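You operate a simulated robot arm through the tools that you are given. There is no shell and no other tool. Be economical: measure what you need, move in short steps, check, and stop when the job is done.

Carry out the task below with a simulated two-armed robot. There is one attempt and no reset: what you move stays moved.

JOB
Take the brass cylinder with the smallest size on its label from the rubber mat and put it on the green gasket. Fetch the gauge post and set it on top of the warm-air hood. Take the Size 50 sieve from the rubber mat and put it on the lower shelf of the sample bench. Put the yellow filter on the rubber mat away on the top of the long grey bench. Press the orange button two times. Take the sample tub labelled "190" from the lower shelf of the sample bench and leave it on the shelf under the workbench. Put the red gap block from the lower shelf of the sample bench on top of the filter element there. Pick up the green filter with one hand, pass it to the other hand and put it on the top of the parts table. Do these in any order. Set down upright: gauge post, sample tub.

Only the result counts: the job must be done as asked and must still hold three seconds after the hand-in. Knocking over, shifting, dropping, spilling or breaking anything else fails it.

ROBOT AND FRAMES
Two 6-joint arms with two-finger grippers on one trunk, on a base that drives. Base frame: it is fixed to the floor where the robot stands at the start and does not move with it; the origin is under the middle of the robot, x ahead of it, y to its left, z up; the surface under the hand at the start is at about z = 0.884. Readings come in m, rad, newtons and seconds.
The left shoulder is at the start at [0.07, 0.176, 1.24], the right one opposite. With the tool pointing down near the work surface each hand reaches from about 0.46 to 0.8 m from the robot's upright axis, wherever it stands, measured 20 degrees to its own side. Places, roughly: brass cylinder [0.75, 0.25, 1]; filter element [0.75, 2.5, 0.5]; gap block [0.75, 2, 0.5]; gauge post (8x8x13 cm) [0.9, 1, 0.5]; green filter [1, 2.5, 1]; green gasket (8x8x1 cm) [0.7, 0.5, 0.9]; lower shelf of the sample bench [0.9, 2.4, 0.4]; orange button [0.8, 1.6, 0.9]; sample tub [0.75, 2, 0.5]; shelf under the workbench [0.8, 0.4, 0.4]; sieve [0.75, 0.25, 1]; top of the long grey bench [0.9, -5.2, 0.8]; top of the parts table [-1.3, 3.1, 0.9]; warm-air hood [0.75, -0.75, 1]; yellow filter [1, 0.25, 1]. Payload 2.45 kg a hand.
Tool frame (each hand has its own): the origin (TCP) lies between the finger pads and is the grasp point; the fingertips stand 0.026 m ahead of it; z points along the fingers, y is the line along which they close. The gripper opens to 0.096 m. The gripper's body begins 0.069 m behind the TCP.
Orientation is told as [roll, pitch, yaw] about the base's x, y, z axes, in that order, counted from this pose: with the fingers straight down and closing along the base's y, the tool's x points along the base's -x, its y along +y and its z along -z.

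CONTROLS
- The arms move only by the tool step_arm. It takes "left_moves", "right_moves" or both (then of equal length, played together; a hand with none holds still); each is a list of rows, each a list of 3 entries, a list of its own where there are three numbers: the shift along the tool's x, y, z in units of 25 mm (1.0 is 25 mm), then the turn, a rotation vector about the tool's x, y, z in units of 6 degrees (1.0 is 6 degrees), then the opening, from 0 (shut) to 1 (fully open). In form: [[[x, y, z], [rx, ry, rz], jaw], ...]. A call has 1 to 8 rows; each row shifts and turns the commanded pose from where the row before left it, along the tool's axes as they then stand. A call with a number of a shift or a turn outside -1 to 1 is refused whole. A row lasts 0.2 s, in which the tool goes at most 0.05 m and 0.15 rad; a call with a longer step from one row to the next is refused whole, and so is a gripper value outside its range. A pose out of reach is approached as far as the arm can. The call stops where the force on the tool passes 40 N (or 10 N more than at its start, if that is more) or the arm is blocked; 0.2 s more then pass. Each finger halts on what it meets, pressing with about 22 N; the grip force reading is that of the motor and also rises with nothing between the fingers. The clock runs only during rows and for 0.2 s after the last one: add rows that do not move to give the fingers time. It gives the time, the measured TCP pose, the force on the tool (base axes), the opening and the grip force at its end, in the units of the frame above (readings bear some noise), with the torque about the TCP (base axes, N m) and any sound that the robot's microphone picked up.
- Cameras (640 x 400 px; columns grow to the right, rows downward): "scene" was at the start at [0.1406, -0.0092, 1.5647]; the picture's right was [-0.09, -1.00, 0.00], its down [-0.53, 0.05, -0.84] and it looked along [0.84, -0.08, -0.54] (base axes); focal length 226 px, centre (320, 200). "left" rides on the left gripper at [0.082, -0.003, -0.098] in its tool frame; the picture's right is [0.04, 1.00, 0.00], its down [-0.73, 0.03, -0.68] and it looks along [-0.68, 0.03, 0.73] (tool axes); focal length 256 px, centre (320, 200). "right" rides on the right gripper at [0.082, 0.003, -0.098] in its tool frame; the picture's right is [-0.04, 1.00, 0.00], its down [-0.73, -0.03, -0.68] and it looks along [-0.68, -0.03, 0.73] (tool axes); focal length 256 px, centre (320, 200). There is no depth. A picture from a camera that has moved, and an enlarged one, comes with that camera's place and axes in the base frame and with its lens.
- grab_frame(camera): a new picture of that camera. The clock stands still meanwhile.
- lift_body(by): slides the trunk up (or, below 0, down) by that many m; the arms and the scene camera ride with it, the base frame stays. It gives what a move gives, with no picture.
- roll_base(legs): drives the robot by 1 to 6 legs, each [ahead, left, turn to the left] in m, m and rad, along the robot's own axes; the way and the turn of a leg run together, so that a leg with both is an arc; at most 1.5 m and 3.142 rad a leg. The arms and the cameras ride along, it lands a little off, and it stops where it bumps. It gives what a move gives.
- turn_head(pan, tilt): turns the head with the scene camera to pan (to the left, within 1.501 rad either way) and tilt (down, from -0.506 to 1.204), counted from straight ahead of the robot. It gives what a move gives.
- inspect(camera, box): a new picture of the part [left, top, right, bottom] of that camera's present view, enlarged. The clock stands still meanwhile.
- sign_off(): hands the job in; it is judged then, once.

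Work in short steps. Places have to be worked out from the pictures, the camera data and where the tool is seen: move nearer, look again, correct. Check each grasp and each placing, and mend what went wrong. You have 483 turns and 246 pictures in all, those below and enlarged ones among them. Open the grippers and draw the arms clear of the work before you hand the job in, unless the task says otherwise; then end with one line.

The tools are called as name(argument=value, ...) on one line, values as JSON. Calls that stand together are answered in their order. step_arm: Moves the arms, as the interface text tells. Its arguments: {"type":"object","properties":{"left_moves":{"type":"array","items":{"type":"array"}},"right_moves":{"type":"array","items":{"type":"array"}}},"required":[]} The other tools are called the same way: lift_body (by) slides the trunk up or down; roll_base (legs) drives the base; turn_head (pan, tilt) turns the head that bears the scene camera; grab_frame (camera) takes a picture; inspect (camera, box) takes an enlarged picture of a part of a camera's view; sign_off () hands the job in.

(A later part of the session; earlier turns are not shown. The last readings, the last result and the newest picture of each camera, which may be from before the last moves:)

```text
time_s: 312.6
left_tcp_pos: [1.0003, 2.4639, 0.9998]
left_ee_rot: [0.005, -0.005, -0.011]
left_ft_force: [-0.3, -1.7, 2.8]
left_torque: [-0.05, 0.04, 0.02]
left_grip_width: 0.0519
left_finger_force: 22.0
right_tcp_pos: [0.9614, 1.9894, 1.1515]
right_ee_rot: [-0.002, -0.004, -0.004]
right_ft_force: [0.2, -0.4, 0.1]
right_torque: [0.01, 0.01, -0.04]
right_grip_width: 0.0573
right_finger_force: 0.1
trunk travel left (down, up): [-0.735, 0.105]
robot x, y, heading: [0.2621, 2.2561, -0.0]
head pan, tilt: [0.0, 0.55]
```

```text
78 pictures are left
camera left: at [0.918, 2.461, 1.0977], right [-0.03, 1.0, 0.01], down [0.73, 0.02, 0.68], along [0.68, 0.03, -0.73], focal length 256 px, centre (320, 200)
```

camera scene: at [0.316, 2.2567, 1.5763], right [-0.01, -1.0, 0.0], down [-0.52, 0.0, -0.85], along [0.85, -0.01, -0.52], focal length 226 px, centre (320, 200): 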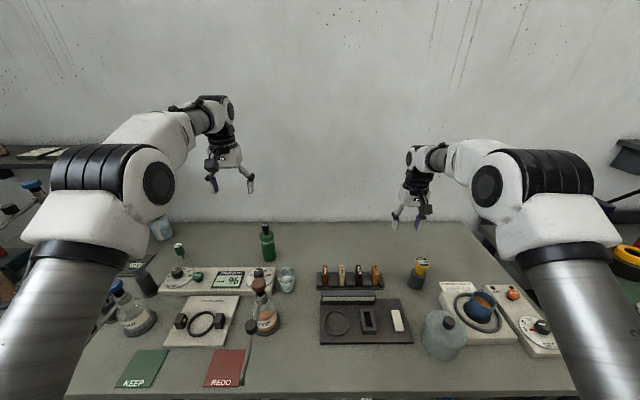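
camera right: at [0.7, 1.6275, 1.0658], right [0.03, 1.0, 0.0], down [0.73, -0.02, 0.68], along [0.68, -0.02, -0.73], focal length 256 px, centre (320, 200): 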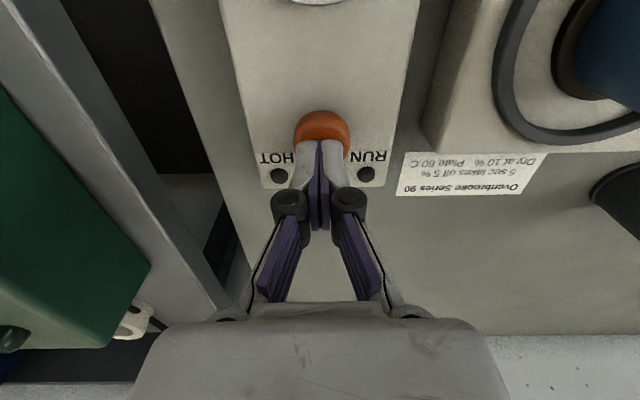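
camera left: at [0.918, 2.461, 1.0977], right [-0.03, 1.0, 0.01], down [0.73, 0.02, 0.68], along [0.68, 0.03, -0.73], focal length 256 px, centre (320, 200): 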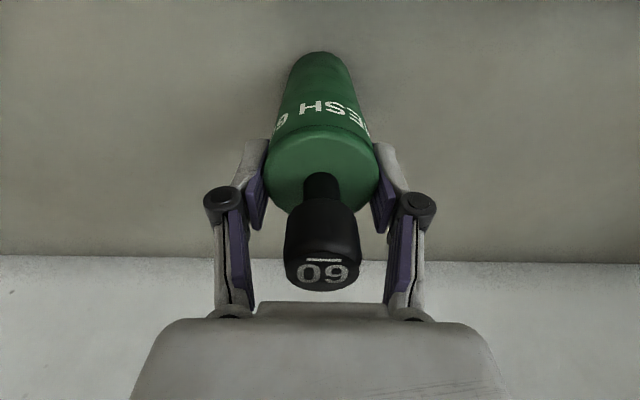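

Gripped at 52 mm. I lift 0.2 m by arm and 0.1 m by trunk to clear the bottles, then roll back out.

step_arm(left_moves=[[[0, 0, -1], [0, 0, 0], 0.3], [[0, 0, -1], [0, 0, 0], 0.3], [[0, 0, -1], [0, 0, 0], 0.3], [[0, 0, -1], [0, 0, 0], 0.3], [[0, 0, -1], [0, 0, 0], 0.3], [[0, 0, -1], [0, 0, 0], 0.3], [[0, 0, -1], [0, 0, 0], 0.3], [[0, 0, -1], [0, 0, 0], 0.3]])

lift_body(by=0.1)

grab_frame(camera="scene")

```text
time_s: 314.4
left_tcp_pos: [1.0001, 2.4633, 1.2004]
left_ee_rot: [0.005, -0.004, -0.01]
left_ft_force: [-0.4, -0.1, -0.8]
left_torque: [0.01, 0.0, 0.05]
left_grip_width: 0.0517
left_finger_force: 21.9
right_tcp_pos: [0.9621, 1.9887, 1.1526]
right_ee_rot: [-0.001, -0.003, -0.005]
right_ft_force: [-0.1, 0.2, -0.5]
right_torque: [0.01, 0.0, 0.0]
right_grip_width: 0.0577
right_finger_force: 0.1
trunk travel left (down, up): [-0.735, 0.105]
robot x, y, heading: [0.2609, 2.256, 0.001]
head pan, tilt: [0.0, 0.55]
```

```text
time_s: 315.8
left_tcp_pos: [1.0006, 2.4636, 1.3]
left_ee_rot: [0.006, -0.003, -0.009]
left_ft_force: [0.4, 0.1, -1.6]
left_torque: [0.0, -0.02, 0.01]
left_grip_width: 0.0516
left_finger_force: 21.5
right_tcp_pos: [0.9613, 1.9887, 1.251]
right_ee_rot: [-0.002, -0.004, -0.007]
right_ft_force: [-0.2, 0.7, -1.0]
right_torque: [0.02, 0.01, -0.03]
right_grip_width: 0.0576
right_finger_force: 0.0
trunk travel left (down, up): [-0.835, 0.005]
robot x, y, heading: [0.2604, 2.2595, 0.001]
head pan, tilt: [0.0, 0.55]
```

```text
77 pictures are left
camera scene: at [0.4023, 2.2573, 1.676], right [0.0, -1.0, 0.0], down [-0.52, 0.0, -0.85], along [0.85, 0.0, -0.52], focal length 226 px, centre (320, 200)
```

scene: 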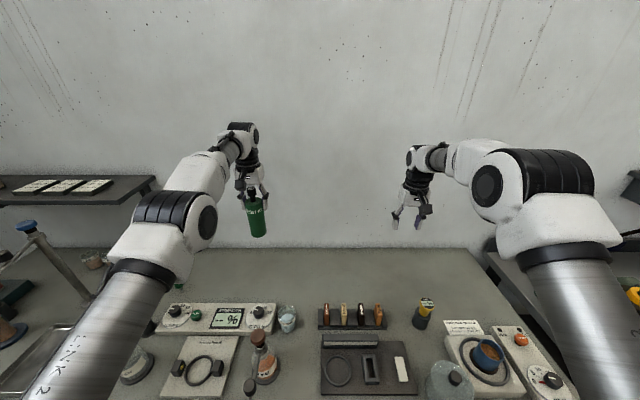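

The way out is clear. I roll back 0.75 m into free space; there the left hand moves to the middle while the right hand pitches forward.

roll_base(legs=[[-0.75, 0, 0]])

step_arm(left_moves=[[[-0.1, -0.9, 0], [0, 0, 0], 0.3], [[-0.1, -0.9, 0], [0, 0, 0], 0.3], [[-0.1, -0.9, 0], [0, 0, 0], 0.3], [[-0.1, -0.9, 0], [0, 0, 0], 0.3], [[-0.1, -0.9, 0], [0, 0, 0], 0.3], [[-0.1, -0.9, 0], [0, 0, 0], 0.3], [[-0.1, -0.9, 0], [0, 0, 0], 0.3], [[-0.1, -0.9, 0], [0, 0, 0], 0.3]], right_moves=[[[0.2, 0.6, 0.15], [0, -1, 0], 1], [[0.2, 0.6, 0.15], [0, -1, 0], 1], [[0.2, 0.6, 0.15], [0, -1, 0], 1], [[0.2, 0.6, 0.15], [0, -1, 0], 1], [[0.2, 0.6, 0.15], [0, -1, 0], 1], [[0.2, 0.6, 0.1], [0, -1, 0], 1], [[0.2, 0.6, 0], [0, -1, 0], 1], [[0.2, 0.6, 0], [0, -1, 0], 1]])

grab_frame(camera="scene")

grab_frame(camera="right")

```text
time_s: 319.7
left_tcp_pos: [0.2777, 2.4626, 1.299]
left_ee_rot: [0.004, -0.004, -0.009]
left_ft_force: [0.3, -0.4, -1.6]
left_torque: [0.01, 0.01, 0.04]
left_grip_width: 0.0518
left_finger_force: 22.1
right_tcp_pos: [0.2376, 1.989, 1.2508]
right_ee_rot: [-0.002, -0.001, -0.007]
right_ft_force: [0.0, 0.4, 0.1]
right_torque: [0.03, 0.0, 0.01]
right_grip_width: 0.0575
right_finger_force: 0.0
trunk travel left (down, up): [-0.835, 0.005]
robot x, y, heading: [-0.4629, 2.26, -0.004]
head pan, tilt: [0.0, 0.55]
```

```text
time_s: 321.5
left_tcp_pos: [0.2491, 2.3154, 1.2909]
left_ee_rot: [0.006, -0.005, -0.009]
left_ft_force: [0.2, 0.0, -2.1]
left_torque: [0.02, -0.01, 0.0]
left_grip_width: 0.0516
left_finger_force: 22.1
left hand out of reach, approached as far as the arm can: row 2, 3, 4, 5, 6, 7, 8
right_tcp_pos: [0.2058, 2.0951, 1.2165]
right_ee_rot: [0.042, -0.649, -0.006]
right_ft_force: [-0.1, 0.0, 0.0]
right_torque: [-0.04, -0.04, 0.01]
right_grip_width: 0.0961
right_finger_force: 0.0
right hand out of reach, approached as far as the arm can: row 7, 8
trunk travel left (down, up): [-0.835, 0.005]
robot x, y, heading: [-0.4653, 2.2573, 0.002]
head pan, tilt: [0.0, 0.55]
```

```text
76 pictures are left
camera scene: at [-0.3232, 2.2575, 1.6761], right [0.0, -1.0, 0.0], down [-0.52, 0.0, -0.85], along [0.85, 0.0, -0.52], focal length 226 px, centre (320, 200)
```

scene: 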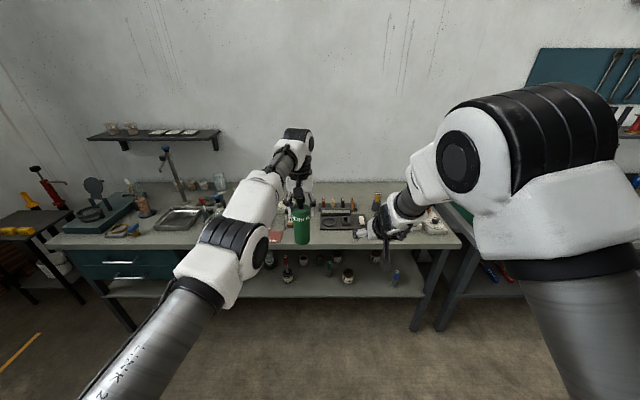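

```text
75 pictures are left
camera right: at [0.083, 2.096, 1.2462], right [0.01, 1.0, 0.06], down [0.17, -0.06, 0.98], along [0.98, 0.0, -0.18], focal length 256 px, centre (320, 200)
```

right: 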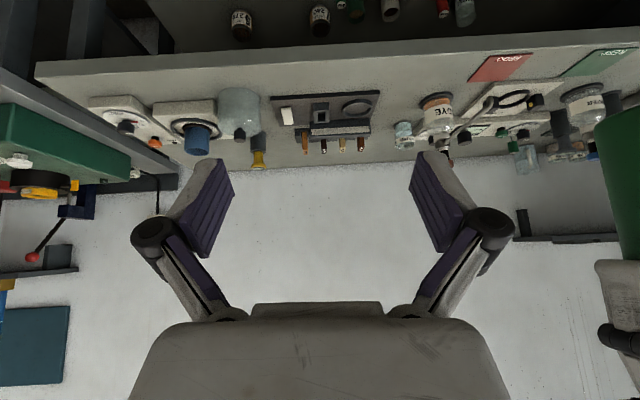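

The left arm is near its limit up here. I lower both hands ~0.11 m, where they reach further, and look.

step_arm(left_moves=[[[0, 0, 0.9], [0, 0, 0], 0.3], [[0, 0, 0.9], [0, 0, 0], 0.3], [[0, 0, 0.9], [0, 0, 0], 0.3], [[0, 0, 0.9], [0, 0, 0], 0.3], [[0, 0, 0.9], [0, 0, 0], 0.3], [[0, 0, 0], [0, 0, 0], 0.3]], right_moves=[[[0.43, 0, 0.71], [0, 0, 0], 1], [[0.43, 0, 0.71], [0, 0, 0], 1], [[0.43, 0, 0.71], [0, 0, 0], 1], [[0.43, 0, 0.71], [0, 0, 0], 1], [[0.43, 0, 0.71], [0, 0, 0], 1], [[0, 0, 0], [0, 0, 0], 1]])

grab_frame(camera="right")

grab_frame(camera="scene")

```text
time_s: 322.9
left_tcp_pos: [0.2643, 2.3111, 1.1794]
left_ee_rot: [0.005, -0.002, -0.011]
left_ft_force: [0.0, 0.7, -1.7]
left_torque: [-0.02, -0.02, -0.02]
left_grip_width: 0.0517
left_finger_force: 22.1
left hand out of reach, approached as far as the arm can: row 1, 2, 3, 5
right_tcp_pos: [0.2168, 2.0984, 1.1186]
right_ee_rot: [0.053, -0.642, -0.007]
right_ft_force: [0.5, -0.1, 0.3]
right_torque: [0.0, 0.02, 0.03]
right_grip_width: 0.096
right_finger_force: 0.0
right hand out of reach, approached as far as the arm can: row 5
trunk travel left (down, up): [-0.835, 0.005]
robot x, y, heading: [-0.4616, 2.2567, -0.001]
head pan, tilt: [0.0, 0.55]
```

```text
74 pictures are left
camera right: at [0.0941, 2.0987, 1.1475], right [0.01, 1.0, 0.07], down [0.18, -0.07, 0.98], along [0.98, 0.01, -0.18], focal length 256 px, centre (320, 200)
```

right: 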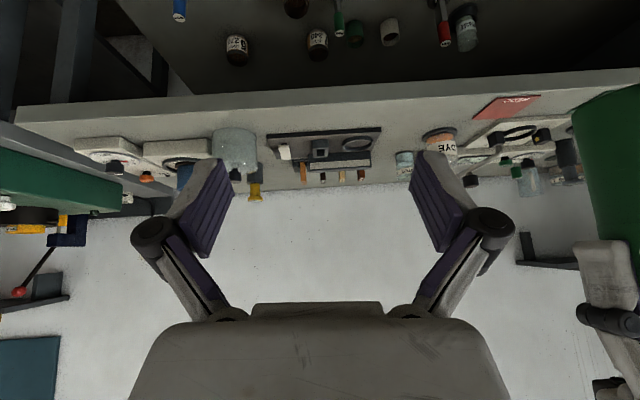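

```text
73 pictures are left
camera scene: at [-0.3235, 2.2581, 1.6761], right [0.0, -1.0, 0.0], down [-0.52, 0.0, -0.85], along [0.85, 0.0, -0.52], focal length 226 px, centre (320, 200)
```

scene: 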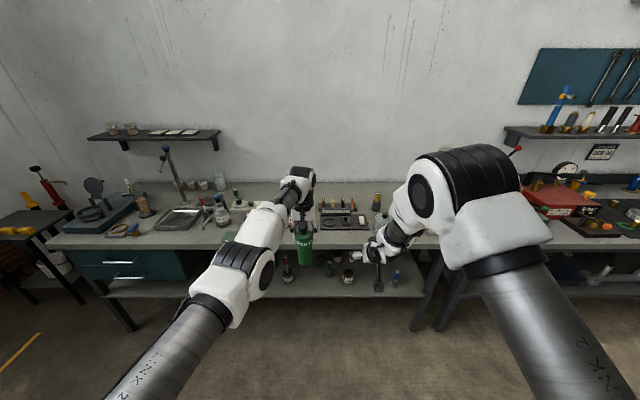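

Findings: the left arm tops out near 0.72 m ahead; the right can't pitch when close in. I'll meet at ~0.73 m ahead and bring the right hand up from below. Left goes up 50 mm and slightly left; right goes forward and down.

step_arm(left_moves=[[[0.1, 0.3, -0.5], [0, 0, 0], 0.3], [[0.1, 0.3, -0.5], [0, 0, 0], 0.3], [[0.1, 0.3, -0.5], [0, 0, 0], 0.3], [[0.1, 0.3, -0.5], [0, 0, 0], 0.3], [[0, 0, 0], [0, 0, 0], 0.3]], right_moves=[[[0.15, 0, 0.88], [0, 0, 0], 1], [[0.15, 0, 0.88], [0, 0, 0], 1], [[0.15, 0, 0.88], [0, 0, 0], 1], [[0.15, 0, 0.88], [0, 0, 0], 1], [[0, 0, 0], [0, 0, 0], 1]])

```text
time_s: 324.1
left_tcp_pos: [0.2683, 2.3364, 1.2316]
left_ee_rot: [0.006, -0.002, -0.012]
left_ft_force: [-0.6, 0.0, -1.5]
left_torque: [-0.01, 0.0, -0.01]
left_grip_width: 0.0517
left_finger_force: 22.3
left hand out of reach, approached as far as the arm can: row 1, 2, 3
right_tcp_pos: [0.2783, 2.0954, 1.0612]
right_ee_rot: [0.058, -0.641, -0.006]
right_ft_force: [-0.1, 0.4, -1.0]
right_torque: [0.01, 0.0, 0.01]
right_grip_width: 0.096
right_finger_force: 0.0
right hand out of reach, approached as far as the arm can: row 1, 2, 3, 4
trunk travel left (down, up): [-0.835, 0.005]
robot x, y, heading: [-0.4671, 2.2595, -0.001]
head pan, tilt: [0.0, 0.55]
```

The right wrist can't pitch enough here, so I change the plan: the right hand will come in from the side, horizontal, pointing left, closing fore-and-aft on the lower body. First I bring it back to vertical and up.

step_arm(right_moves=[[[-0.35, -0.2, -0.5], [0, 1, 0], 1], [[-0.3, -0.2, -0.55], [0, 1, 0], 1], [[-0.25, -0.2, -0.6], [0, 1, 0], 1], [[-0.15, -0.2, -0.6], [0, 1, 0], 1], [[0, -0.2, -0.6], [0, 1, 0], 1], [[0, -0.2, -0.6], [0, 1, 0], 1], [[0, 0, 0], [0, 0, 0], 1]])

```text
time_s: 325.7
left_tcp_pos: [0.2682, 2.3366, 1.2315]
left_ee_rot: [0.006, -0.002, -0.011]
left_ft_force: [0.2, 0.7, -1.6]
left_torque: [-0.02, 0.02, -0.01]
left_grip_width: 0.0519
left_finger_force: 22.1
right_tcp_pos: [0.2765, 2.1003, 1.1063]
right_ee_rot: [0.147, -0.402, 0.038]
right_ft_force: [-0.3, 0.9, -0.3]
right_torque: [0.03, -0.03, 0.01]
right_grip_width: 0.0962
right_finger_force: 0.0
right hand out of reach, approached as far as the arm can: row 1, 2, 3, 4, 5
trunk travel left (down, up): [-0.835, 0.005]
robot x, y, heading: [-0.4634, 2.2618, -0.004]
head pan, tilt: [0.0, 0.55]
```

step_arm(right_moves=[[[0, -0.6, -0.5], [0.36, 0.96, -0.05], 1], [[0, -0.6, -0.5], [0.36, 0.96, -0.05], 1], [[0, -0.6, -0.5], [0.36, 0.96, -0.05], 1], [[0, -0.6, -0.5], [0.36, 0.96, -0.05], 1], [[0, 0, 0], [0, 0, 0], 1]])

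```text
time_s: 326.9
left_tcp_pos: [0.2665, 2.3359, 1.2316]
left_ee_rot: [0.006, -0.002, -0.009]
left_ft_force: [0.2, -0.4, -1.2]
left_torque: [0.0, -0.01, -0.03]
left_grip_width: 0.0517
left_finger_force: 22.3
right_tcp_pos: [0.2691, 2.0326, 1.1486]
right_ee_rot: [-0.016, -0.001, 0.085]
right_ft_force: [-0.4, -0.4, -0.9]
right_torque: [0.0, -0.03, 0.02]
right_grip_width: 0.096
right_finger_force: 0.1
trunk travel left (down, up): [-0.835, 0.005]
robot x, y, heading: [-0.4614, 2.2642, -0.001]
head pan, tilt: [0.0, 0.55]
```

The right hand is vertical again. I bring it nearer the middle, then rotate it in place 120° so it points left with the camera on top.

step_arm(right_moves=[[[0.33, 0.8, 0], [0.1, 0, 0.8], 1], [[0.33, 0.85, 0], [0, 0, 0], 1], [[0.33, 0.85, 0], [0, 0, 0], 1], [[0.33, 0.85, 0], [0, 0, 0], 1], [[0.33, 0.85, 0], [0, 0, 0], 1], [[0.33, 0.85, 0], [0, 0, 0], 1]])

step_arm(right_moves=[[[0, 0, 0], [-0.82, 0.82, 0.82], 1], [[0, 0, 0], [-0.82, 0.82, 0.82], 1], [[0, 0, 0], [-0.82, 0.82, 0.82], 1], [[0, 0, 0], [-0.82, 0.82, 0.82], 1], [[0, 0, 0], [-0.82, 0.82, 0.82], 1], [[0, 0, 0], [-0.82, 0.82, 0.82], 1], [[0, 0, 0], [-0.82, 0.82, 0.82], 1]])

grab_frame(camera="scene")

```text
time_s: 328.3
left_tcp_pos: [0.268, 2.3367, 1.2313]
left_ee_rot: [0.005, -0.003, -0.01]
left_ft_force: [-1.0, -0.4, -0.6]
left_torque: [-0.02, -0.01, -0.01]
left_grip_width: 0.0513
left_finger_force: 22.3
right_tcp_pos: [0.2187, 2.1565, 1.145]
right_ee_rot: [-0.025, -0.006, 0.001]
right_ft_force: [-1.0, -0.2, 0.2]
right_torque: [-0.02, -0.01, -0.03]
right_grip_width: 0.0963
right_finger_force: 0.1
trunk travel left (down, up): [-0.835, 0.005]
robot x, y, heading: [-0.464, 2.2564, -0.002]
head pan, tilt: [0.0, 0.55]
```

```text
time_s: 329.9
left_tcp_pos: [0.2697, 2.3362, 1.2316]
left_ee_rot: [0.009, -0.002, -0.011]
left_ft_force: [0.3, -0.1, -2.0]
left_torque: [0.02, 0.01, 0.01]
left_grip_width: 0.0516
left_finger_force: 21.9
right_tcp_pos: [0.2205, 2.1565, 1.145]
right_ee_rot: [0.436, 0.71, -0.478]
right_ft_force: [0.0, 0.4, 0.1]
right_torque: [0.02, -0.01, -0.01]
right_grip_width: 0.096
right_finger_force: 0.1
trunk travel left (down, up): [-0.835, 0.005]
robot x, y, heading: [-0.4642, 2.2592, -0.003]
head pan, tilt: [0.0, 0.55]
```

```text
72 pictures are left
camera scene: at [-0.3217, 2.2568, 1.676], right [0.0, -1.0, 0.0], down [-0.52, 0.0, -0.85], along [0.85, 0.0, -0.52], focal length 226 px, centre (320, 200)
```

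scene: 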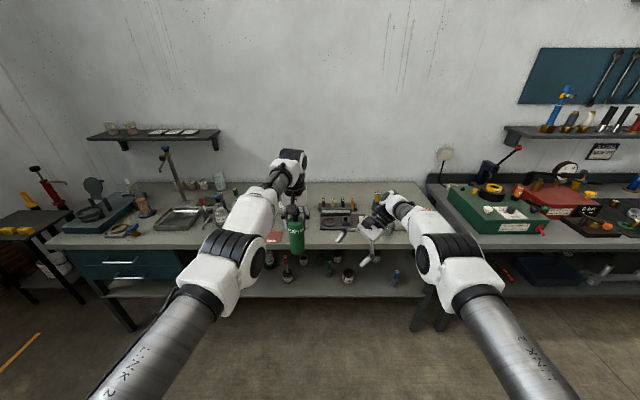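

Half-way with no trouble; I finish the rotation.

step_arm(right_moves=[[[0, 0, 0], [-0.82, 0.82, 0.82], 1], [[0, 0, 0], [-0.82, 0.82, 0.82], 1], [[0, 0, 0], [-0.82, 0.82, 0.82], 1], [[0, 0, 0], [-0.82, 0.82, 0.82], 1], [[0, 0, 0], [-0.82, 0.82, 0.82], 1], [[0, 0, 0], [-0.82, 0.82, 0.82], 1], [[0, 0, 0], [-0.87, 0.87, 0.86], 1], [[0, 0, 0], [0, 0, 0], 1]])

grab_frame(camera="right")

inspect(camera="scene", box=[220, 130, 460, 290])

```text
refused: row 7 steps farther than a row can; nothing moved
```

```text
71 pictures are left
camera right: at [0.2008, 2.1246, 1.266], right [0.69, 0.66, 0.29], down [0.7, -0.71, -0.02], along [0.2, 0.22, -0.96], focal length 256 px, centre (320, 200)
```

right: 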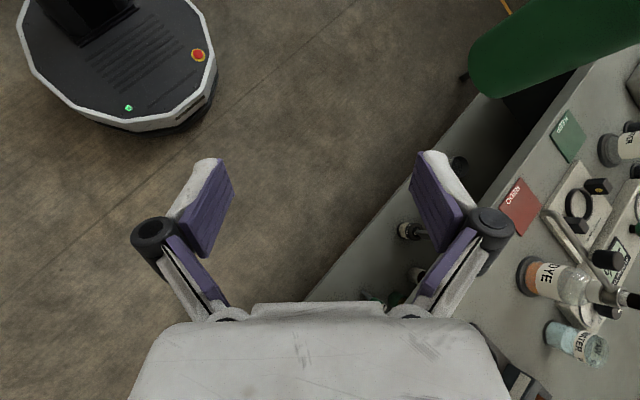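

```text
2.50 times, centred on (340, 210) of scene
camera zoom: at [-0.3217, 2.2568, 1.676], right [0.0, -1.0, 0.0], down [-0.52, 0.0, -0.85], along [0.85, 0.0, -0.52], focal length 566 px, centre (270, 175)
```

zoom: 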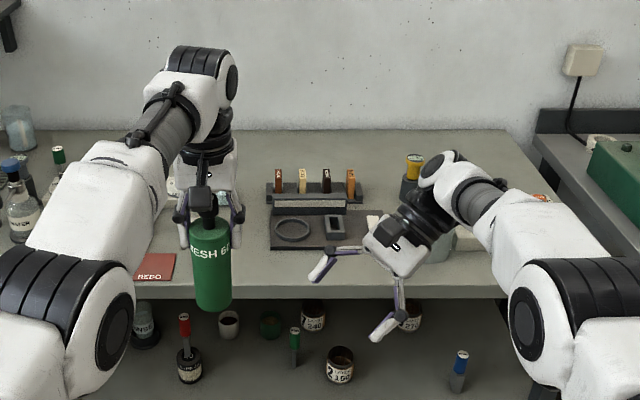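

step_arm(right_moves=[[[0, 0, 0], [-0.82, 0.82, 0.82], 1], [[0, 0, 0], [-0.82, 0.82, 0.82], 1], [[0, 0, 0], [-0.82, 0.82, 0.82], 1], [[0, 0, 0], [-0.82, 0.82, 0.82], 1], [[0, 0, 0], [-0.82, 0.82, 0.82], 1], [[0, 0, 0], [-0.82, 0.82, 0.82], 1], [[0, 0, 0], [-0.82, 0.82, 0.82], 1], [[0, 0, 0], [0, 0, 0], 1]])

grab_frame(camera="right")

inspect(camera="scene", box=[220, 130, 460, 290])

```text
time_s: 331.7
left_tcp_pos: [0.2686, 2.3352, 1.2307]
left_ee_rot: [0.005, -0.001, -0.01]
left_ft_force: [0.2, -0.2, -0.6]
left_torque: [0.0, -0.01, -0.05]
left_grip_width: 0.0514
left_finger_force: 22.2
right_tcp_pos: [0.2182, 2.1568, 1.1447]
right_ee_rot: [0.34, 1.537, -1.222]
right_ft_force: [0.5, 0.8, -0.5]
right_torque: [0.0, 0.01, 0.02]
right_grip_width: 0.0959
right_finger_force: 0.1
trunk travel left (down, up): [-0.835, 0.005]
robot x, y, heading: [-0.4667, 2.2596, -0.002]
head pan, tilt: [0.0, 0.55]
```

```text
69 pictures are left
camera right: at [0.223, 2.0629, 1.229], right [1.0, 0.01, -0.03], down [-0.02, -0.7, -0.71], along [-0.03, 0.71, -0.7], focal length 256 px, centre (320, 200)
```

right: 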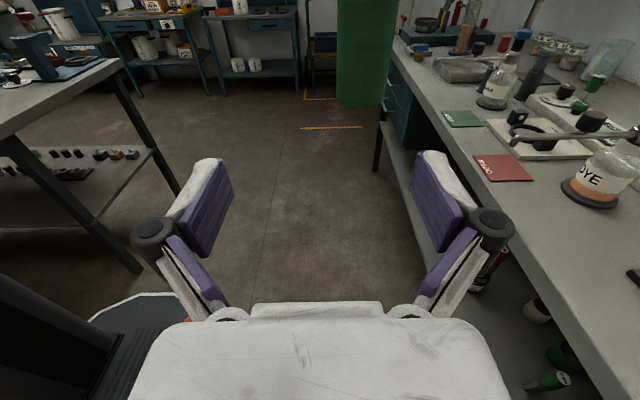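

```text
2.50 times, centred on (340, 210) of scene
camera zoom: at [-0.3223, 2.258, 1.676], right [0.0, -1.0, 0.0], down [-0.52, 0.0, -0.85], along [0.85, 0.0, -0.52], focal length 566 px, centre (270, 175)
```

zoom: 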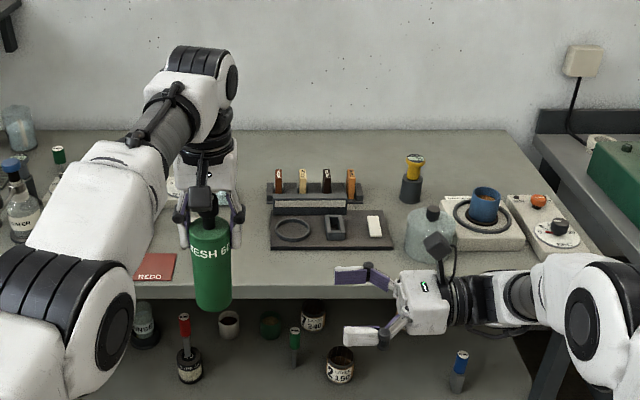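

The right hand now points left with its camera on top. I line it up with the lower body (x 0.269, z 1.165) and advance part-way.

step_arm(right_moves=[[[0.4, 1, 0], [0, 0, 0], 1], [[0.4, 1, 0], [0, 0, 0], 1], [[0, 0, 1], [0, 0, 0], 1], [[0, 0, 1], [0, 0, 0], 1], [[0, 0, 1], [0, 0, 0], 1], [[0, 0, 0], [0, 0, 0], 1]])

grab_frame(camera="right")

inspect(camera="scene", box=[240, 150, 420, 270])

```text
time_s: 333.1
left_tcp_pos: [0.2682, 2.3343, 1.2301]
left_ee_rot: [0.004, -0.002, -0.01]
left_ft_force: [-0.3, -0.4, -1.3]
left_torque: [-0.02, -0.06, 0.04]
left_grip_width: 0.0518
left_finger_force: 22.4
right_tcp_pos: [0.2679, 2.2348, 1.1622]
right_ee_rot: [0.355, 1.537, -1.209]
right_ft_force: [0.2, 0.1, 0.3]
right_torque: [0.01, 0.04, 0.01]
right_grip_width: 0.0961
right_finger_force: 0.1
trunk travel left (down, up): [-0.835, 0.005]
robot x, y, heading: [-0.4602, 2.26, -0.002]
head pan, tilt: [0.0, 0.55]
```

```text
67 pictures are left
camera right: at [0.2726, 2.1399, 1.2471], right [1.0, 0.01, -0.03], down [-0.01, -0.7, -0.71], along [-0.03, 0.71, -0.7], focal length 256 px, centre (320, 200)
```

right: 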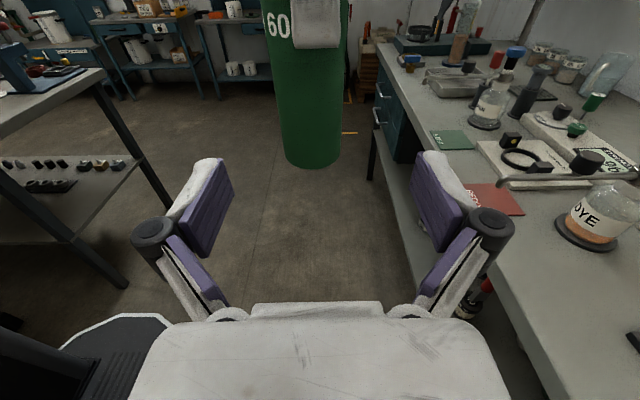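

```text
3.33 times, centred on (330, 210) of scene
camera zoom: at [-0.3228, 2.2575, 1.6761], right [0.0, -1.0, 0.0], down [-0.52, 0.0, -0.85], along [0.85, 0.0, -0.52], focal length 754 px, centre (287, 167)
```

zoom: 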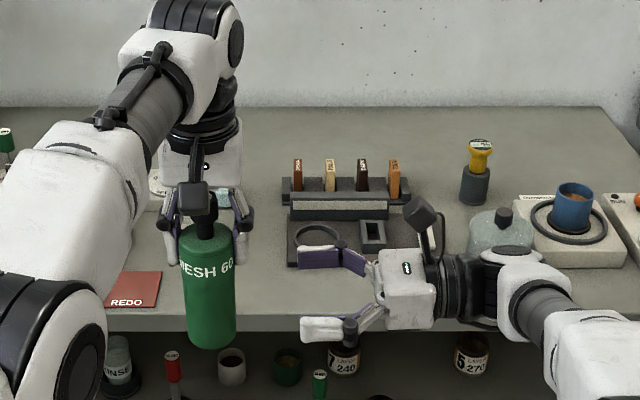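

Lined up; the filter's bottom is at z ≈ 1.12. I advance the last 0.1 m and close the right hand on it.

step_arm(right_moves=[[[0.2, 0, 1], [0, 0, 0], 1], [[0, 0, 1], [0, 0, 0], 1], [[0, 0, 1], [0, 0, 0], 1], [[0, 0, 0.95], [0, 0, 0], 1], [[0, 0, 0], [0, 0, 0], 1]])

grab_frame(camera="right")

inspect(camera="scene", box=[240, 150, 420, 270])

```text
time_s: 334.3
left_tcp_pos: [0.2677, 2.3358, 1.2316]
left_ee_rot: [0.006, -0.003, -0.01]
left_ft_force: [-0.3, -0.2, -1.1]
left_torque: [0.02, -0.05, -0.02]
left_grip_width: 0.0512
left_finger_force: 22.2
right_tcp_pos: [0.2615, 2.3288, 1.167]
right_ee_rot: [0.358, 1.536, -1.202]
right_ft_force: [0.0, 0.4, -0.1]
right_torque: [-0.02, 0.02, 0.0]
right_grip_width: 0.0959
right_finger_force: 0.0
right hand out of reach, approached as far as the arm can: row 4
trunk travel left (down, up): [-0.835, 0.005]
robot x, y, heading: [-0.463, 2.2577, 0.0]
head pan, tilt: [0.0, 0.55]
```

```text
65 pictures are left
camera right: at [0.265, 2.2343, 1.2516], right [1.0, 0.01, -0.03], down [-0.01, -0.7, -0.71], along [-0.03, 0.71, -0.7], focal length 256 px, centre (320, 200)
```

right: 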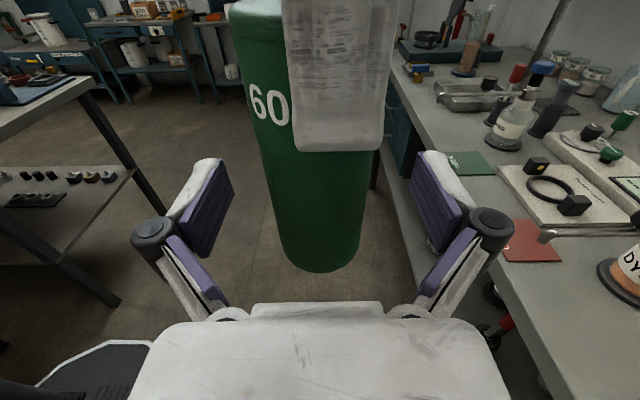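

```text
3.33 times, centred on (330, 210) of scene
camera zoom: at [-0.3223, 2.2573, 1.676], right [0.0, -1.0, 0.0], down [-0.52, 0.0, -0.85], along [0.85, 0.0, -0.52], focal length 754 px, centre (287, 167)
```

zoom: 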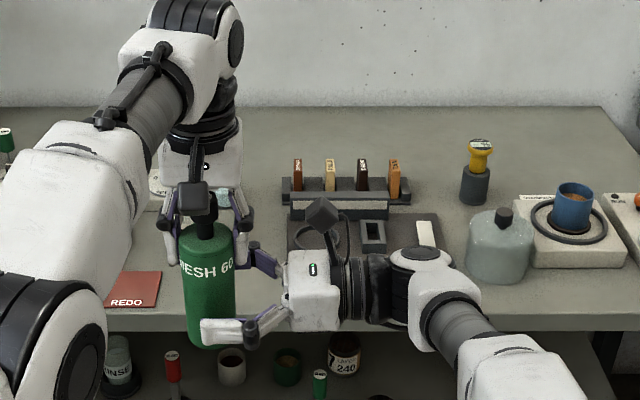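

The filter is between the right fingers. I nudge 6 mm in x and close.

step_arm(right_moves=[[[0, 0.25, -0.1], [0, 0, 0], 1], [[0, 0, 0], [0, 0, 0], 0.7], [[0, 0, 0], [0, 0, 0], 0.3], [[0, 0, 0], [0, 0, 0], 0.3], [[0, 0, 0], [0, 0, 0], 0.3]])

grab_frame(camera="right")

```text
time_s: 335.5
left_tcp_pos: [0.2676, 2.3365, 1.2321]
left_ee_rot: [0.004, -0.004, -0.008]
left_ft_force: [14.9, 6.2, 0.0]
left_torque: [0.17, -0.59, -0.09]
left_grip_width: 0.0517
left_finger_force: 22.3
right_tcp_pos: [0.2629, 2.3236, 1.1672]
right_ee_rot: [0.347, 1.535, -1.213]
right_ft_force: [-14.6, -5.6, 0.1]
right_torque: [0.17, -0.38, 0.2]
right_grip_width: 0.0505
right_finger_force: 21.7
right hand out of reach, approached as far as the arm can: row 1
trunk travel left (down, up): [-0.835, 0.005]
robot x, y, heading: [-0.4623, 2.2587, -0.005]
head pan, tilt: [0.0, 0.55]
```

```text
63 pictures are left
camera right: at [0.2667, 2.23, 1.2525], right [1.0, 0.01, -0.03], down [-0.01, -0.7, -0.71], along [-0.03, 0.71, -0.7], focal length 256 px, centre (320, 200)
```

right: 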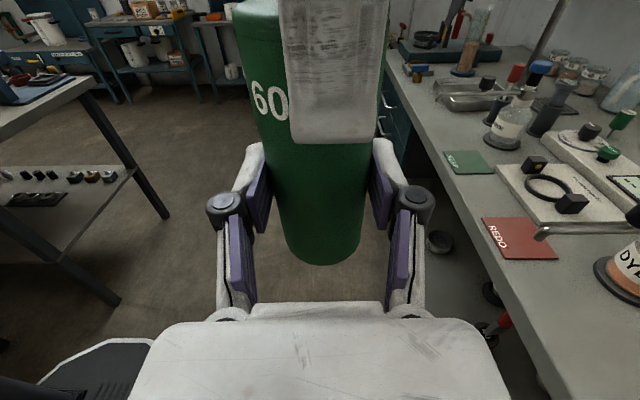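

Both hands hold it (right at 50 mm). The left opens a little and lifts away.

step_arm(left_moves=[[[0, 0, 0], [0, 0, 0], 0.7], [[0, 0, 0], [0, 0, 0], 0.78], [[0, 0, 0], [0, 0, 0], 0.78], [[0, 0, -0.6], [0, 0, 0], 0.78], [[0, 0, -0.9], [0, 0, 0], 0.78], [[0, 0, -0.9], [0, 0, 0], 0.78], [[0, 0, -0.9], [0, 0, 0], 0.78], [[0, 0, -0.9], [0, 0, 0], 0.78]])

inspect(camera="scene", box=[240, 110, 420, 270])

grab_frame(camera="right")

```text
time_s: 337.3
left_tcp_pos: [0.2488, 2.3424, 1.3321]
left_ee_rot: [0.005, -0.005, -0.01]
left_ft_force: [-1.1, 0.2, 0.9]
left_torque: [-0.01, -0.05, 0.02]
left_grip_width: 0.0748
left_finger_force: 0.1
left hand out of reach, approached as far as the arm can: row 6, 7, 8
right_tcp_pos: [0.2605, 2.3241, 1.1673]
right_ee_rot: [0.367, 1.536, -1.193]
right_ft_force: [-0.4, -0.1, -0.4]
right_torque: [-0.06, -0.02, -0.01]
right_grip_width: 0.0501
right_finger_force: 22.6
trunk travel left (down, up): [-0.835, 0.005]
robot x, y, heading: [-0.4634, 2.2602, 0.004]
head pan, tilt: [0.0, 0.55]
```

```text
2.50 times, centred on (330, 190) of scene
camera zoom: at [-0.323, 2.2581, 1.676], right [0.0, -1.0, 0.0], down [-0.52, 0.0, -0.85], along [0.85, 0.0, -0.52], focal length 566 px, centre (295, 225)
```

zoom: 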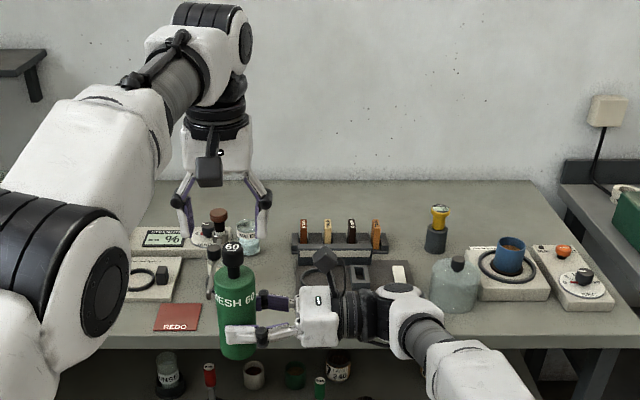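

```text
61 pictures are left
camera right: at [0.2664, 2.2302, 1.2531], right [1.0, 0.01, -0.03], down [-0.01, -0.7, -0.71], along [-0.02, 0.71, -0.7], focal length 256 px, centre (320, 200)
```

right: 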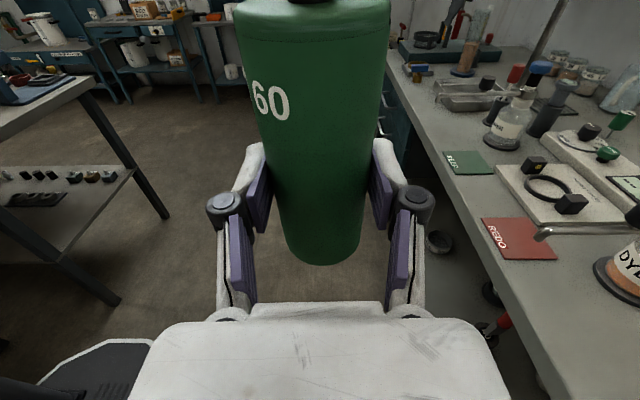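

Handover done: the right hand alone holds the filter. I move the left hand up and aside and turn the head left to find the parts table.

step_arm(left_moves=[[[0, 0.9, -0.2], [0, 0, 0], 0.7], [[0, 0.9, -0.2], [0, 0, 0], 0.7], [[0, 0.9, 0], [0, 0, 0], 0.7], [[0, 0.9, 0], [0, 0, 0], 0.7], [[0, 0.9, 0], [0, 0, 0], 0.7], [[0, 0.9, 0], [0, 0, 0], 0.7], [[0, 0.9, 0], [0, 0, 0], 0.7]])

turn_head(pan=1.5, tilt=0.45)

grab_frame(camera="scene")

```text
time_s: 338.9
left_tcp_pos: [0.2508, 2.5015, 1.3435]
left_ee_rot: [0.004, -0.004, -0.011]
left_ft_force: [0.6, -0.5, 0.1]
left_torque: [0.0, 0.02, 0.01]
left_grip_width: 0.067
left_finger_force: 0.0
right_tcp_pos: [0.2631, 2.3257, 1.168]
right_ee_rot: [0.35, 1.536, -1.213]
right_ft_force: [0.6, 0.1, -0.3]
right_torque: [-0.01, 0.0, 0.01]
right_grip_width: 0.0503
right_finger_force: 21.8
trunk travel left (down, up): [-0.835, 0.005]
robot x, y, heading: [-0.4657, 2.2558, 0.002]
head pan, tilt: [0.0, 0.55]
```

```text
time_s: 340.5
left_tcp_pos: [0.2495, 2.5009, 1.3437]
left_ee_rot: [0.004, -0.003, -0.011]
left_ft_force: [-0.3, 0.1, 0.1]
left_torque: [-0.01, 0.0, -0.01]
left_grip_width: 0.0671
left_finger_force: 0.1
right_tcp_pos: [0.2619, 2.325, 1.168]
right_ee_rot: [0.358, 1.536, -1.204]
right_ft_force: [0.5, -0.4, 0.0]
right_torque: [-0.02, -0.01, -0.01]
right_grip_width: 0.0503
right_finger_force: 21.9
trunk travel left (down, up): [-0.835, 0.005]
robot x, y, heading: [-0.4649, 2.2598, -0.004]
head pan, tilt: [1.499, 0.45]
```

```text
60 pictures are left
camera scene: at [-0.4053, 2.3499, 1.6851], right [1.0, -0.07, 0.0], down [-0.03, -0.43, -0.9], along [0.07, 0.9, -0.44], focal length 226 px, centre (320, 200)
```

scene: 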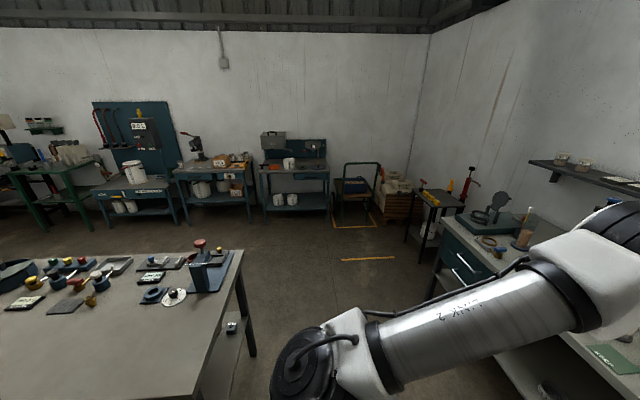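

The parts table: right edge x ≈ −0.73, far edge y ≈ 3.37, with a free near-right area about (−0.95, 2.88). I step back, turn 90° left to face it, and look.

roll_base(legs=[[-0.15, -0.2, 0], [0, 0, 1.57]])

turn_head(pan=0.1, tilt=0.55)

grab_frame(camera="scene")

```text
time_s: 346.1
left_tcp_pos: [-0.8254, 2.7826, 1.3429]
left_ee_rot: [0.005, -0.004, 1.518]
left_ft_force: [0.0, 0.4, 0.0]
left_torque: [0.01, -0.01, 0.0]
left_grip_width: 0.0671
left_finger_force: 0.1
right_tcp_pos: [-0.651, 2.7876, 1.1697]
right_ee_rot: [0.36, 1.536, 0.322]
right_ft_force: [-0.6, -0.1, -1.7]
right_torque: [-0.02, -0.03, -0.01]
right_grip_width: 0.0503
right_finger_force: 22.1
trunk travel left (down, up): [-0.835, 0.005]
robot x, y, heading: [-0.6194, 2.0601, 1.52]
head pan, tilt: [1.499, 0.45]
```

```text
time_s: 347.6
left_tcp_pos: [-0.8268, 2.7828, 1.3436]
left_ee_rot: [0.005, -0.004, 1.517]
left_ft_force: [0.8, -0.2, 0.0]
left_torque: [0.0, 0.03, 0.02]
left_grip_width: 0.067
left_finger_force: 0.0
right_tcp_pos: [-0.6507, 2.7883, 1.1672]
right_ee_rot: [0.355, 1.538, 0.322]
right_ft_force: [0.7, 0.5, -0.9]
right_torque: [0.0, -0.04, 0.0]
right_grip_width: 0.0503
right_finger_force: 21.8
trunk travel left (down, up): [-0.835, 0.005]
robot x, y, heading: [-0.6182, 2.0601, 1.521]
head pan, tilt: [0.099, 0.55]
```

```text
59 pictures are left
camera scene: at [-0.6191, 2.1984, 1.676], right [1.0, 0.05, 0.0], down [0.03, -0.52, -0.85], along [-0.05, 0.85, -0.52], focal length 226 px, centre (320, 200)
```

scene: 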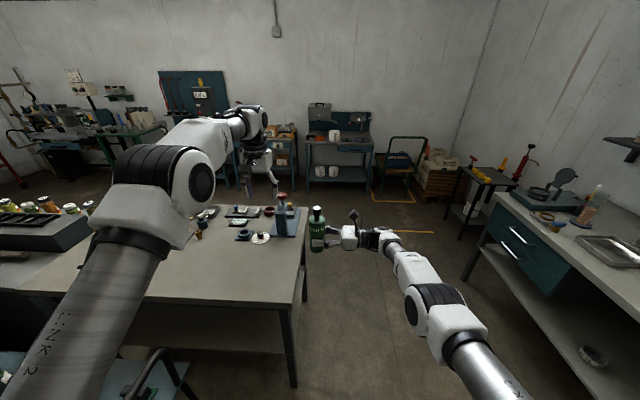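

Near edge y ≈ 2.72, right-near corner x ≈ −0.774. I'll set the filter near that corner at (−0.85, 2.86), so the hand itself overhangs the edge. I square up and move over.

roll_base(legs=[[0, 0, 0.05], [0.075, 0.165, 0]])

grab_frame(camera="scene")

grab_frame(camera="right")

```text
time_s: 349.5
left_tcp_pos: [-1.0238, 2.8442, 1.3445]
left_ee_rot: [0.009, -0.006, 1.568]
left_ft_force: [0.4, -0.4, -0.4]
left_torque: [0.05, 0.04, 0.01]
left_grip_width: 0.0673
left_finger_force: 0.0
right_tcp_pos: [-0.848, 2.8592, 1.1696]
right_ee_rot: [0.413, 1.538, 0.433]
right_ft_force: [1.1, 0.0, -1.0]
right_torque: [-0.02, -0.03, -0.01]
right_grip_width: 0.0503
right_finger_force: 22.4
trunk travel left (down, up): [-0.835, 0.005]
robot x, y, heading: [-0.7791, 2.1327, 1.578]
head pan, tilt: [0.099, 0.55]
```

```text
58 pictures are left
camera scene: at [-0.7861, 2.2709, 1.6763], right [0.99, 0.1, 0.0], down [0.05, -0.52, -0.85], along [-0.09, 0.85, -0.52], focal length 226 px, centre (320, 200)
```

scene: 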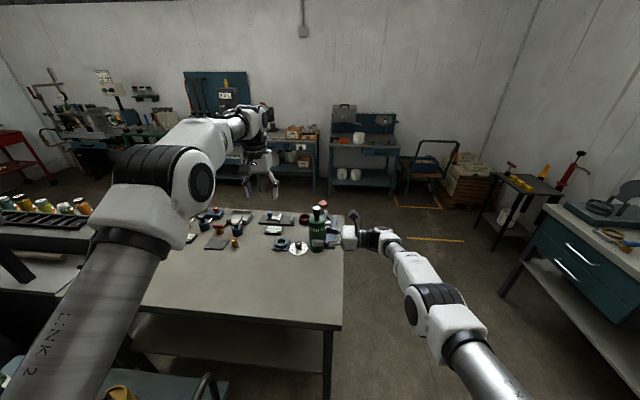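

```text
57 pictures are left
camera right: at [-0.7517, 2.8638, 1.2537], right [-0.01, 1.0, -0.03], down [0.7, -0.01, -0.71], along [-0.71, -0.03, -0.7], focal length 256 px, centre (320, 200)
```

right: 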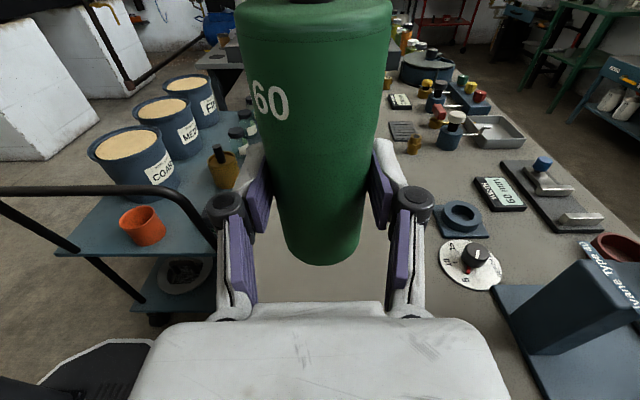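

The table under the filter is free; objects are ≥ 0.2 m away. I lower the trunk 0.18 m and check.

lift_body(by=-0.18)

inspect(camera="scene", box=[250, 150, 450, 300])

grab_frame(camera="right")

```text
time_s: 351.5
left_tcp_pos: [-1.0257, 2.8451, 1.1637]
left_ee_rot: [0.006, -0.004, 1.567]
left_ft_force: [0.2, -0.3, 0.2]
left_torque: [0.02, -0.01, 0.0]
left_grip_width: 0.0671
left_finger_force: 0.1
right_tcp_pos: [-0.8519, 2.8605, 0.9875]
right_ee_rot: [0.362, 1.536, 0.374]
right_ft_force: [1.1, -0.7, -1.4]
right_torque: [0.03, -0.04, 0.0]
right_grip_width: 0.0501
right_finger_force: 21.9
trunk travel left (down, up): [-0.655, 0.185]
robot x, y, heading: [-0.7841, 2.1335, 1.581]
head pan, tilt: [0.099, 0.55]
```

```text
2.67 times, centred on (350, 225) of scene
camera zoom: at [-0.7898, 2.2725, 1.4961], right [0.99, 0.1, 0.0], down [0.05, -0.52, -0.85], along [-0.09, 0.85, -0.52], focal length 603 px, centre (240, 133)
```

zoom: 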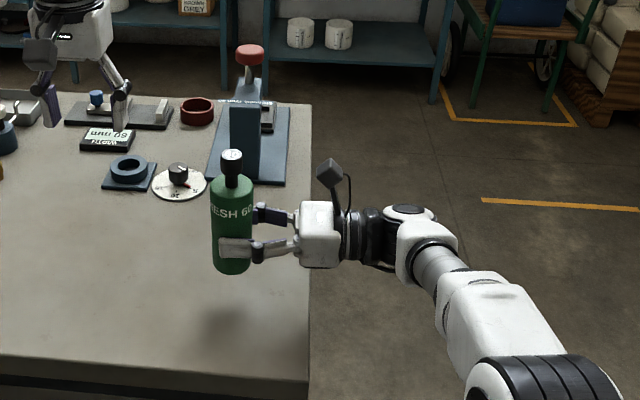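

```text
55 pictures are left
camera right: at [-0.7544, 2.865, 1.073], right [-0.01, 1.0, -0.03], down [0.7, -0.01, -0.71], along [-0.71, -0.03, -0.7], focal length 256 px, centre (320, 200)
```

right: 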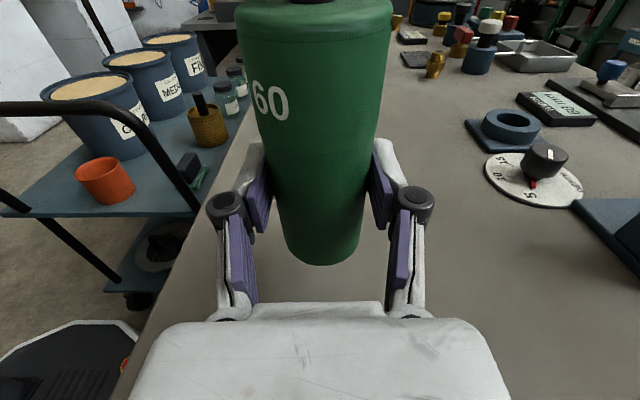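

The filter hangs ~4 cm above the clear table. I lower with the arm in small steps.

step_arm(right_moves=[[[-0.4, 0, 0], [0, 0, 0], 0.3], [[-0.3, 0, 0], [0, 0, 0], 0.3], [[-0.2, 0, 0], [0, 0, 0], 0.3], [[-0.2, 0, 0], [0, 0, 0], 0.3], [[-0.2, 0, 0], [0, 0, 0], 0.3], [[0, 0, 0], [0, 0, 0], 0.3]])

```text
time_s: 352.9
left_tcp_pos: [-1.0268, 2.8461, 1.163]
left_ee_rot: [0.005, -0.003, 1.569]
left_ft_force: [0.3, -0.2, -0.8]
left_torque: [0.0, 0.02, -0.02]
left_grip_width: 0.0671
left_finger_force: 0.2
right_tcp_pos: [-0.8456, 2.8512, 0.9576]
right_ee_rot: [0.352, 1.536, 0.365]
right_ft_force: [0.0, 0.0, -1.7]
right_torque: [-0.01, -0.06, 0.02]
right_grip_width: 0.0501
right_finger_force: 21.7
right hand out of reach, approached as far as the arm can: row 1, 3
trunk travel left (down, up): [-0.655, 0.185]
robot x, y, heading: [-0.7843, 2.1374, 1.575]
head pan, tilt: [0.099, 0.55]
```

step_arm(right_moves=[[[-0.2, 0, 0], [0, 0, 0], 0.3], [[-0.2, 0, 0], [0, 0, 0], 0.3], [[-0.2, 0, 0], [0, 0, 0], 0.3], [[0, 0, 0], [0, 0, 0], 0.3]])

inspect(camera="scene", box=[290, 180, 390, 270])

```text
time_s: 353.9
left_tcp_pos: [-1.0268, 2.8471, 1.163]
left_ee_rot: [0.006, -0.004, 1.567]
left_ft_force: [0.2, -0.2, -0.3]
left_torque: [0.01, 0.03, -0.03]
left_grip_width: 0.0673
left_finger_force: 0.0
right_tcp_pos: [-0.8445, 2.8492, 0.9447]
right_ee_rot: [0.356, 1.537, 0.37]
right_ft_force: [0.4, 0.3, -0.7]
right_torque: [0.0, -0.02, 0.02]
right_grip_width: 0.0502
right_finger_force: 21.8
right hand out of reach, approached as far as the arm can: row 1
trunk travel left (down, up): [-0.655, 0.185]
robot x, y, heading: [-0.7766, 2.137, 1.579]
head pan, tilt: [0.099, 0.55]
```

```text
4.44 times, centred on (340, 225) of scene
camera zoom: at [-0.7898, 2.2727, 1.496], right [0.99, 0.1, 0.0], down [0.05, -0.52, -0.85], along [-0.09, 0.85, -0.52], focal length 1005 px, centre (231, 89)
```

zoom: 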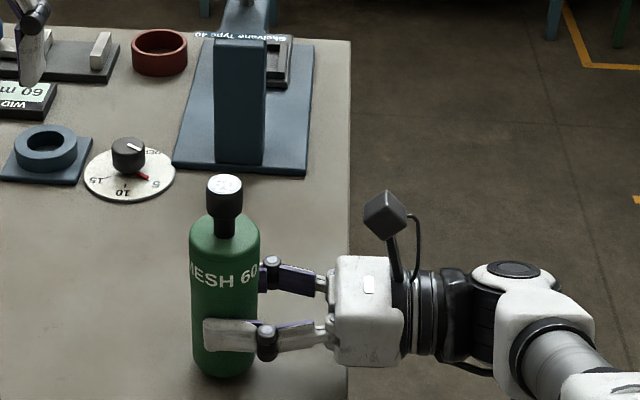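

step_arm(right_moves=[[[-0.2, 0, 0], [0, 0, 0], 0.3], [[-0.2, 0, 0], [0, 0, 0], 0.3], [[-0.15, 0, 0], [0, 0, 0], 0.3], [[-0.15, 0, 0], [0, 0, 0], 0.3], [[0, 0, 0], [0, 0, 0], 0.3]])

grab_frame(camera="right")

```text
time_s: 355.1
left_tcp_pos: [-1.026, 2.8437, 1.165]
left_ee_rot: [0.006, -0.006, 1.567]
left_ft_force: [0.5, -0.6, 0.2]
left_torque: [-0.01, 0.0, 0.01]
left_grip_width: 0.0673
left_finger_force: 0.1
right_tcp_pos: [-0.8421, 2.8423, 0.9318]
right_ee_rot: [0.437, 1.535, 0.453]
right_ft_force: [0.4, 1.8, 15.7]
right_torque: [-0.2, 0.2, 0.03]
right_grip_width: 0.0504
right_finger_force: 21.9
right hand out of reach, approached as far as the arm can: row 1, 3
trunk travel left (down, up): [-0.655, 0.185]
robot x, y, heading: [-0.7801, 2.1354, 1.576]
head pan, tilt: [0.099, 0.55]
```

```text
53 pictures are left
camera right: at [-0.7458, 2.8463, 1.0163], right [-0.01, 1.0, -0.02], down [0.7, -0.01, -0.71], along [-0.71, -0.03, -0.7], focal length 256 px, centre (320, 200)
```

right: 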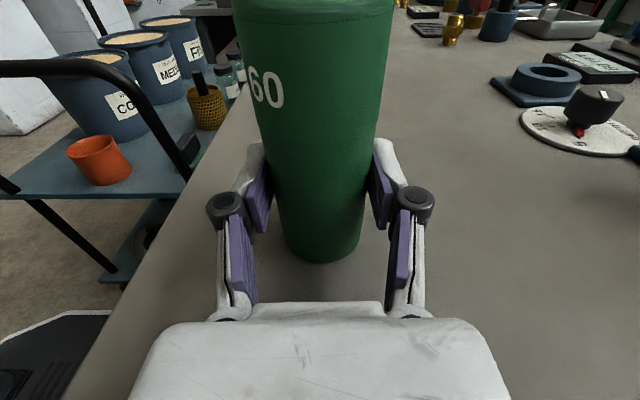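

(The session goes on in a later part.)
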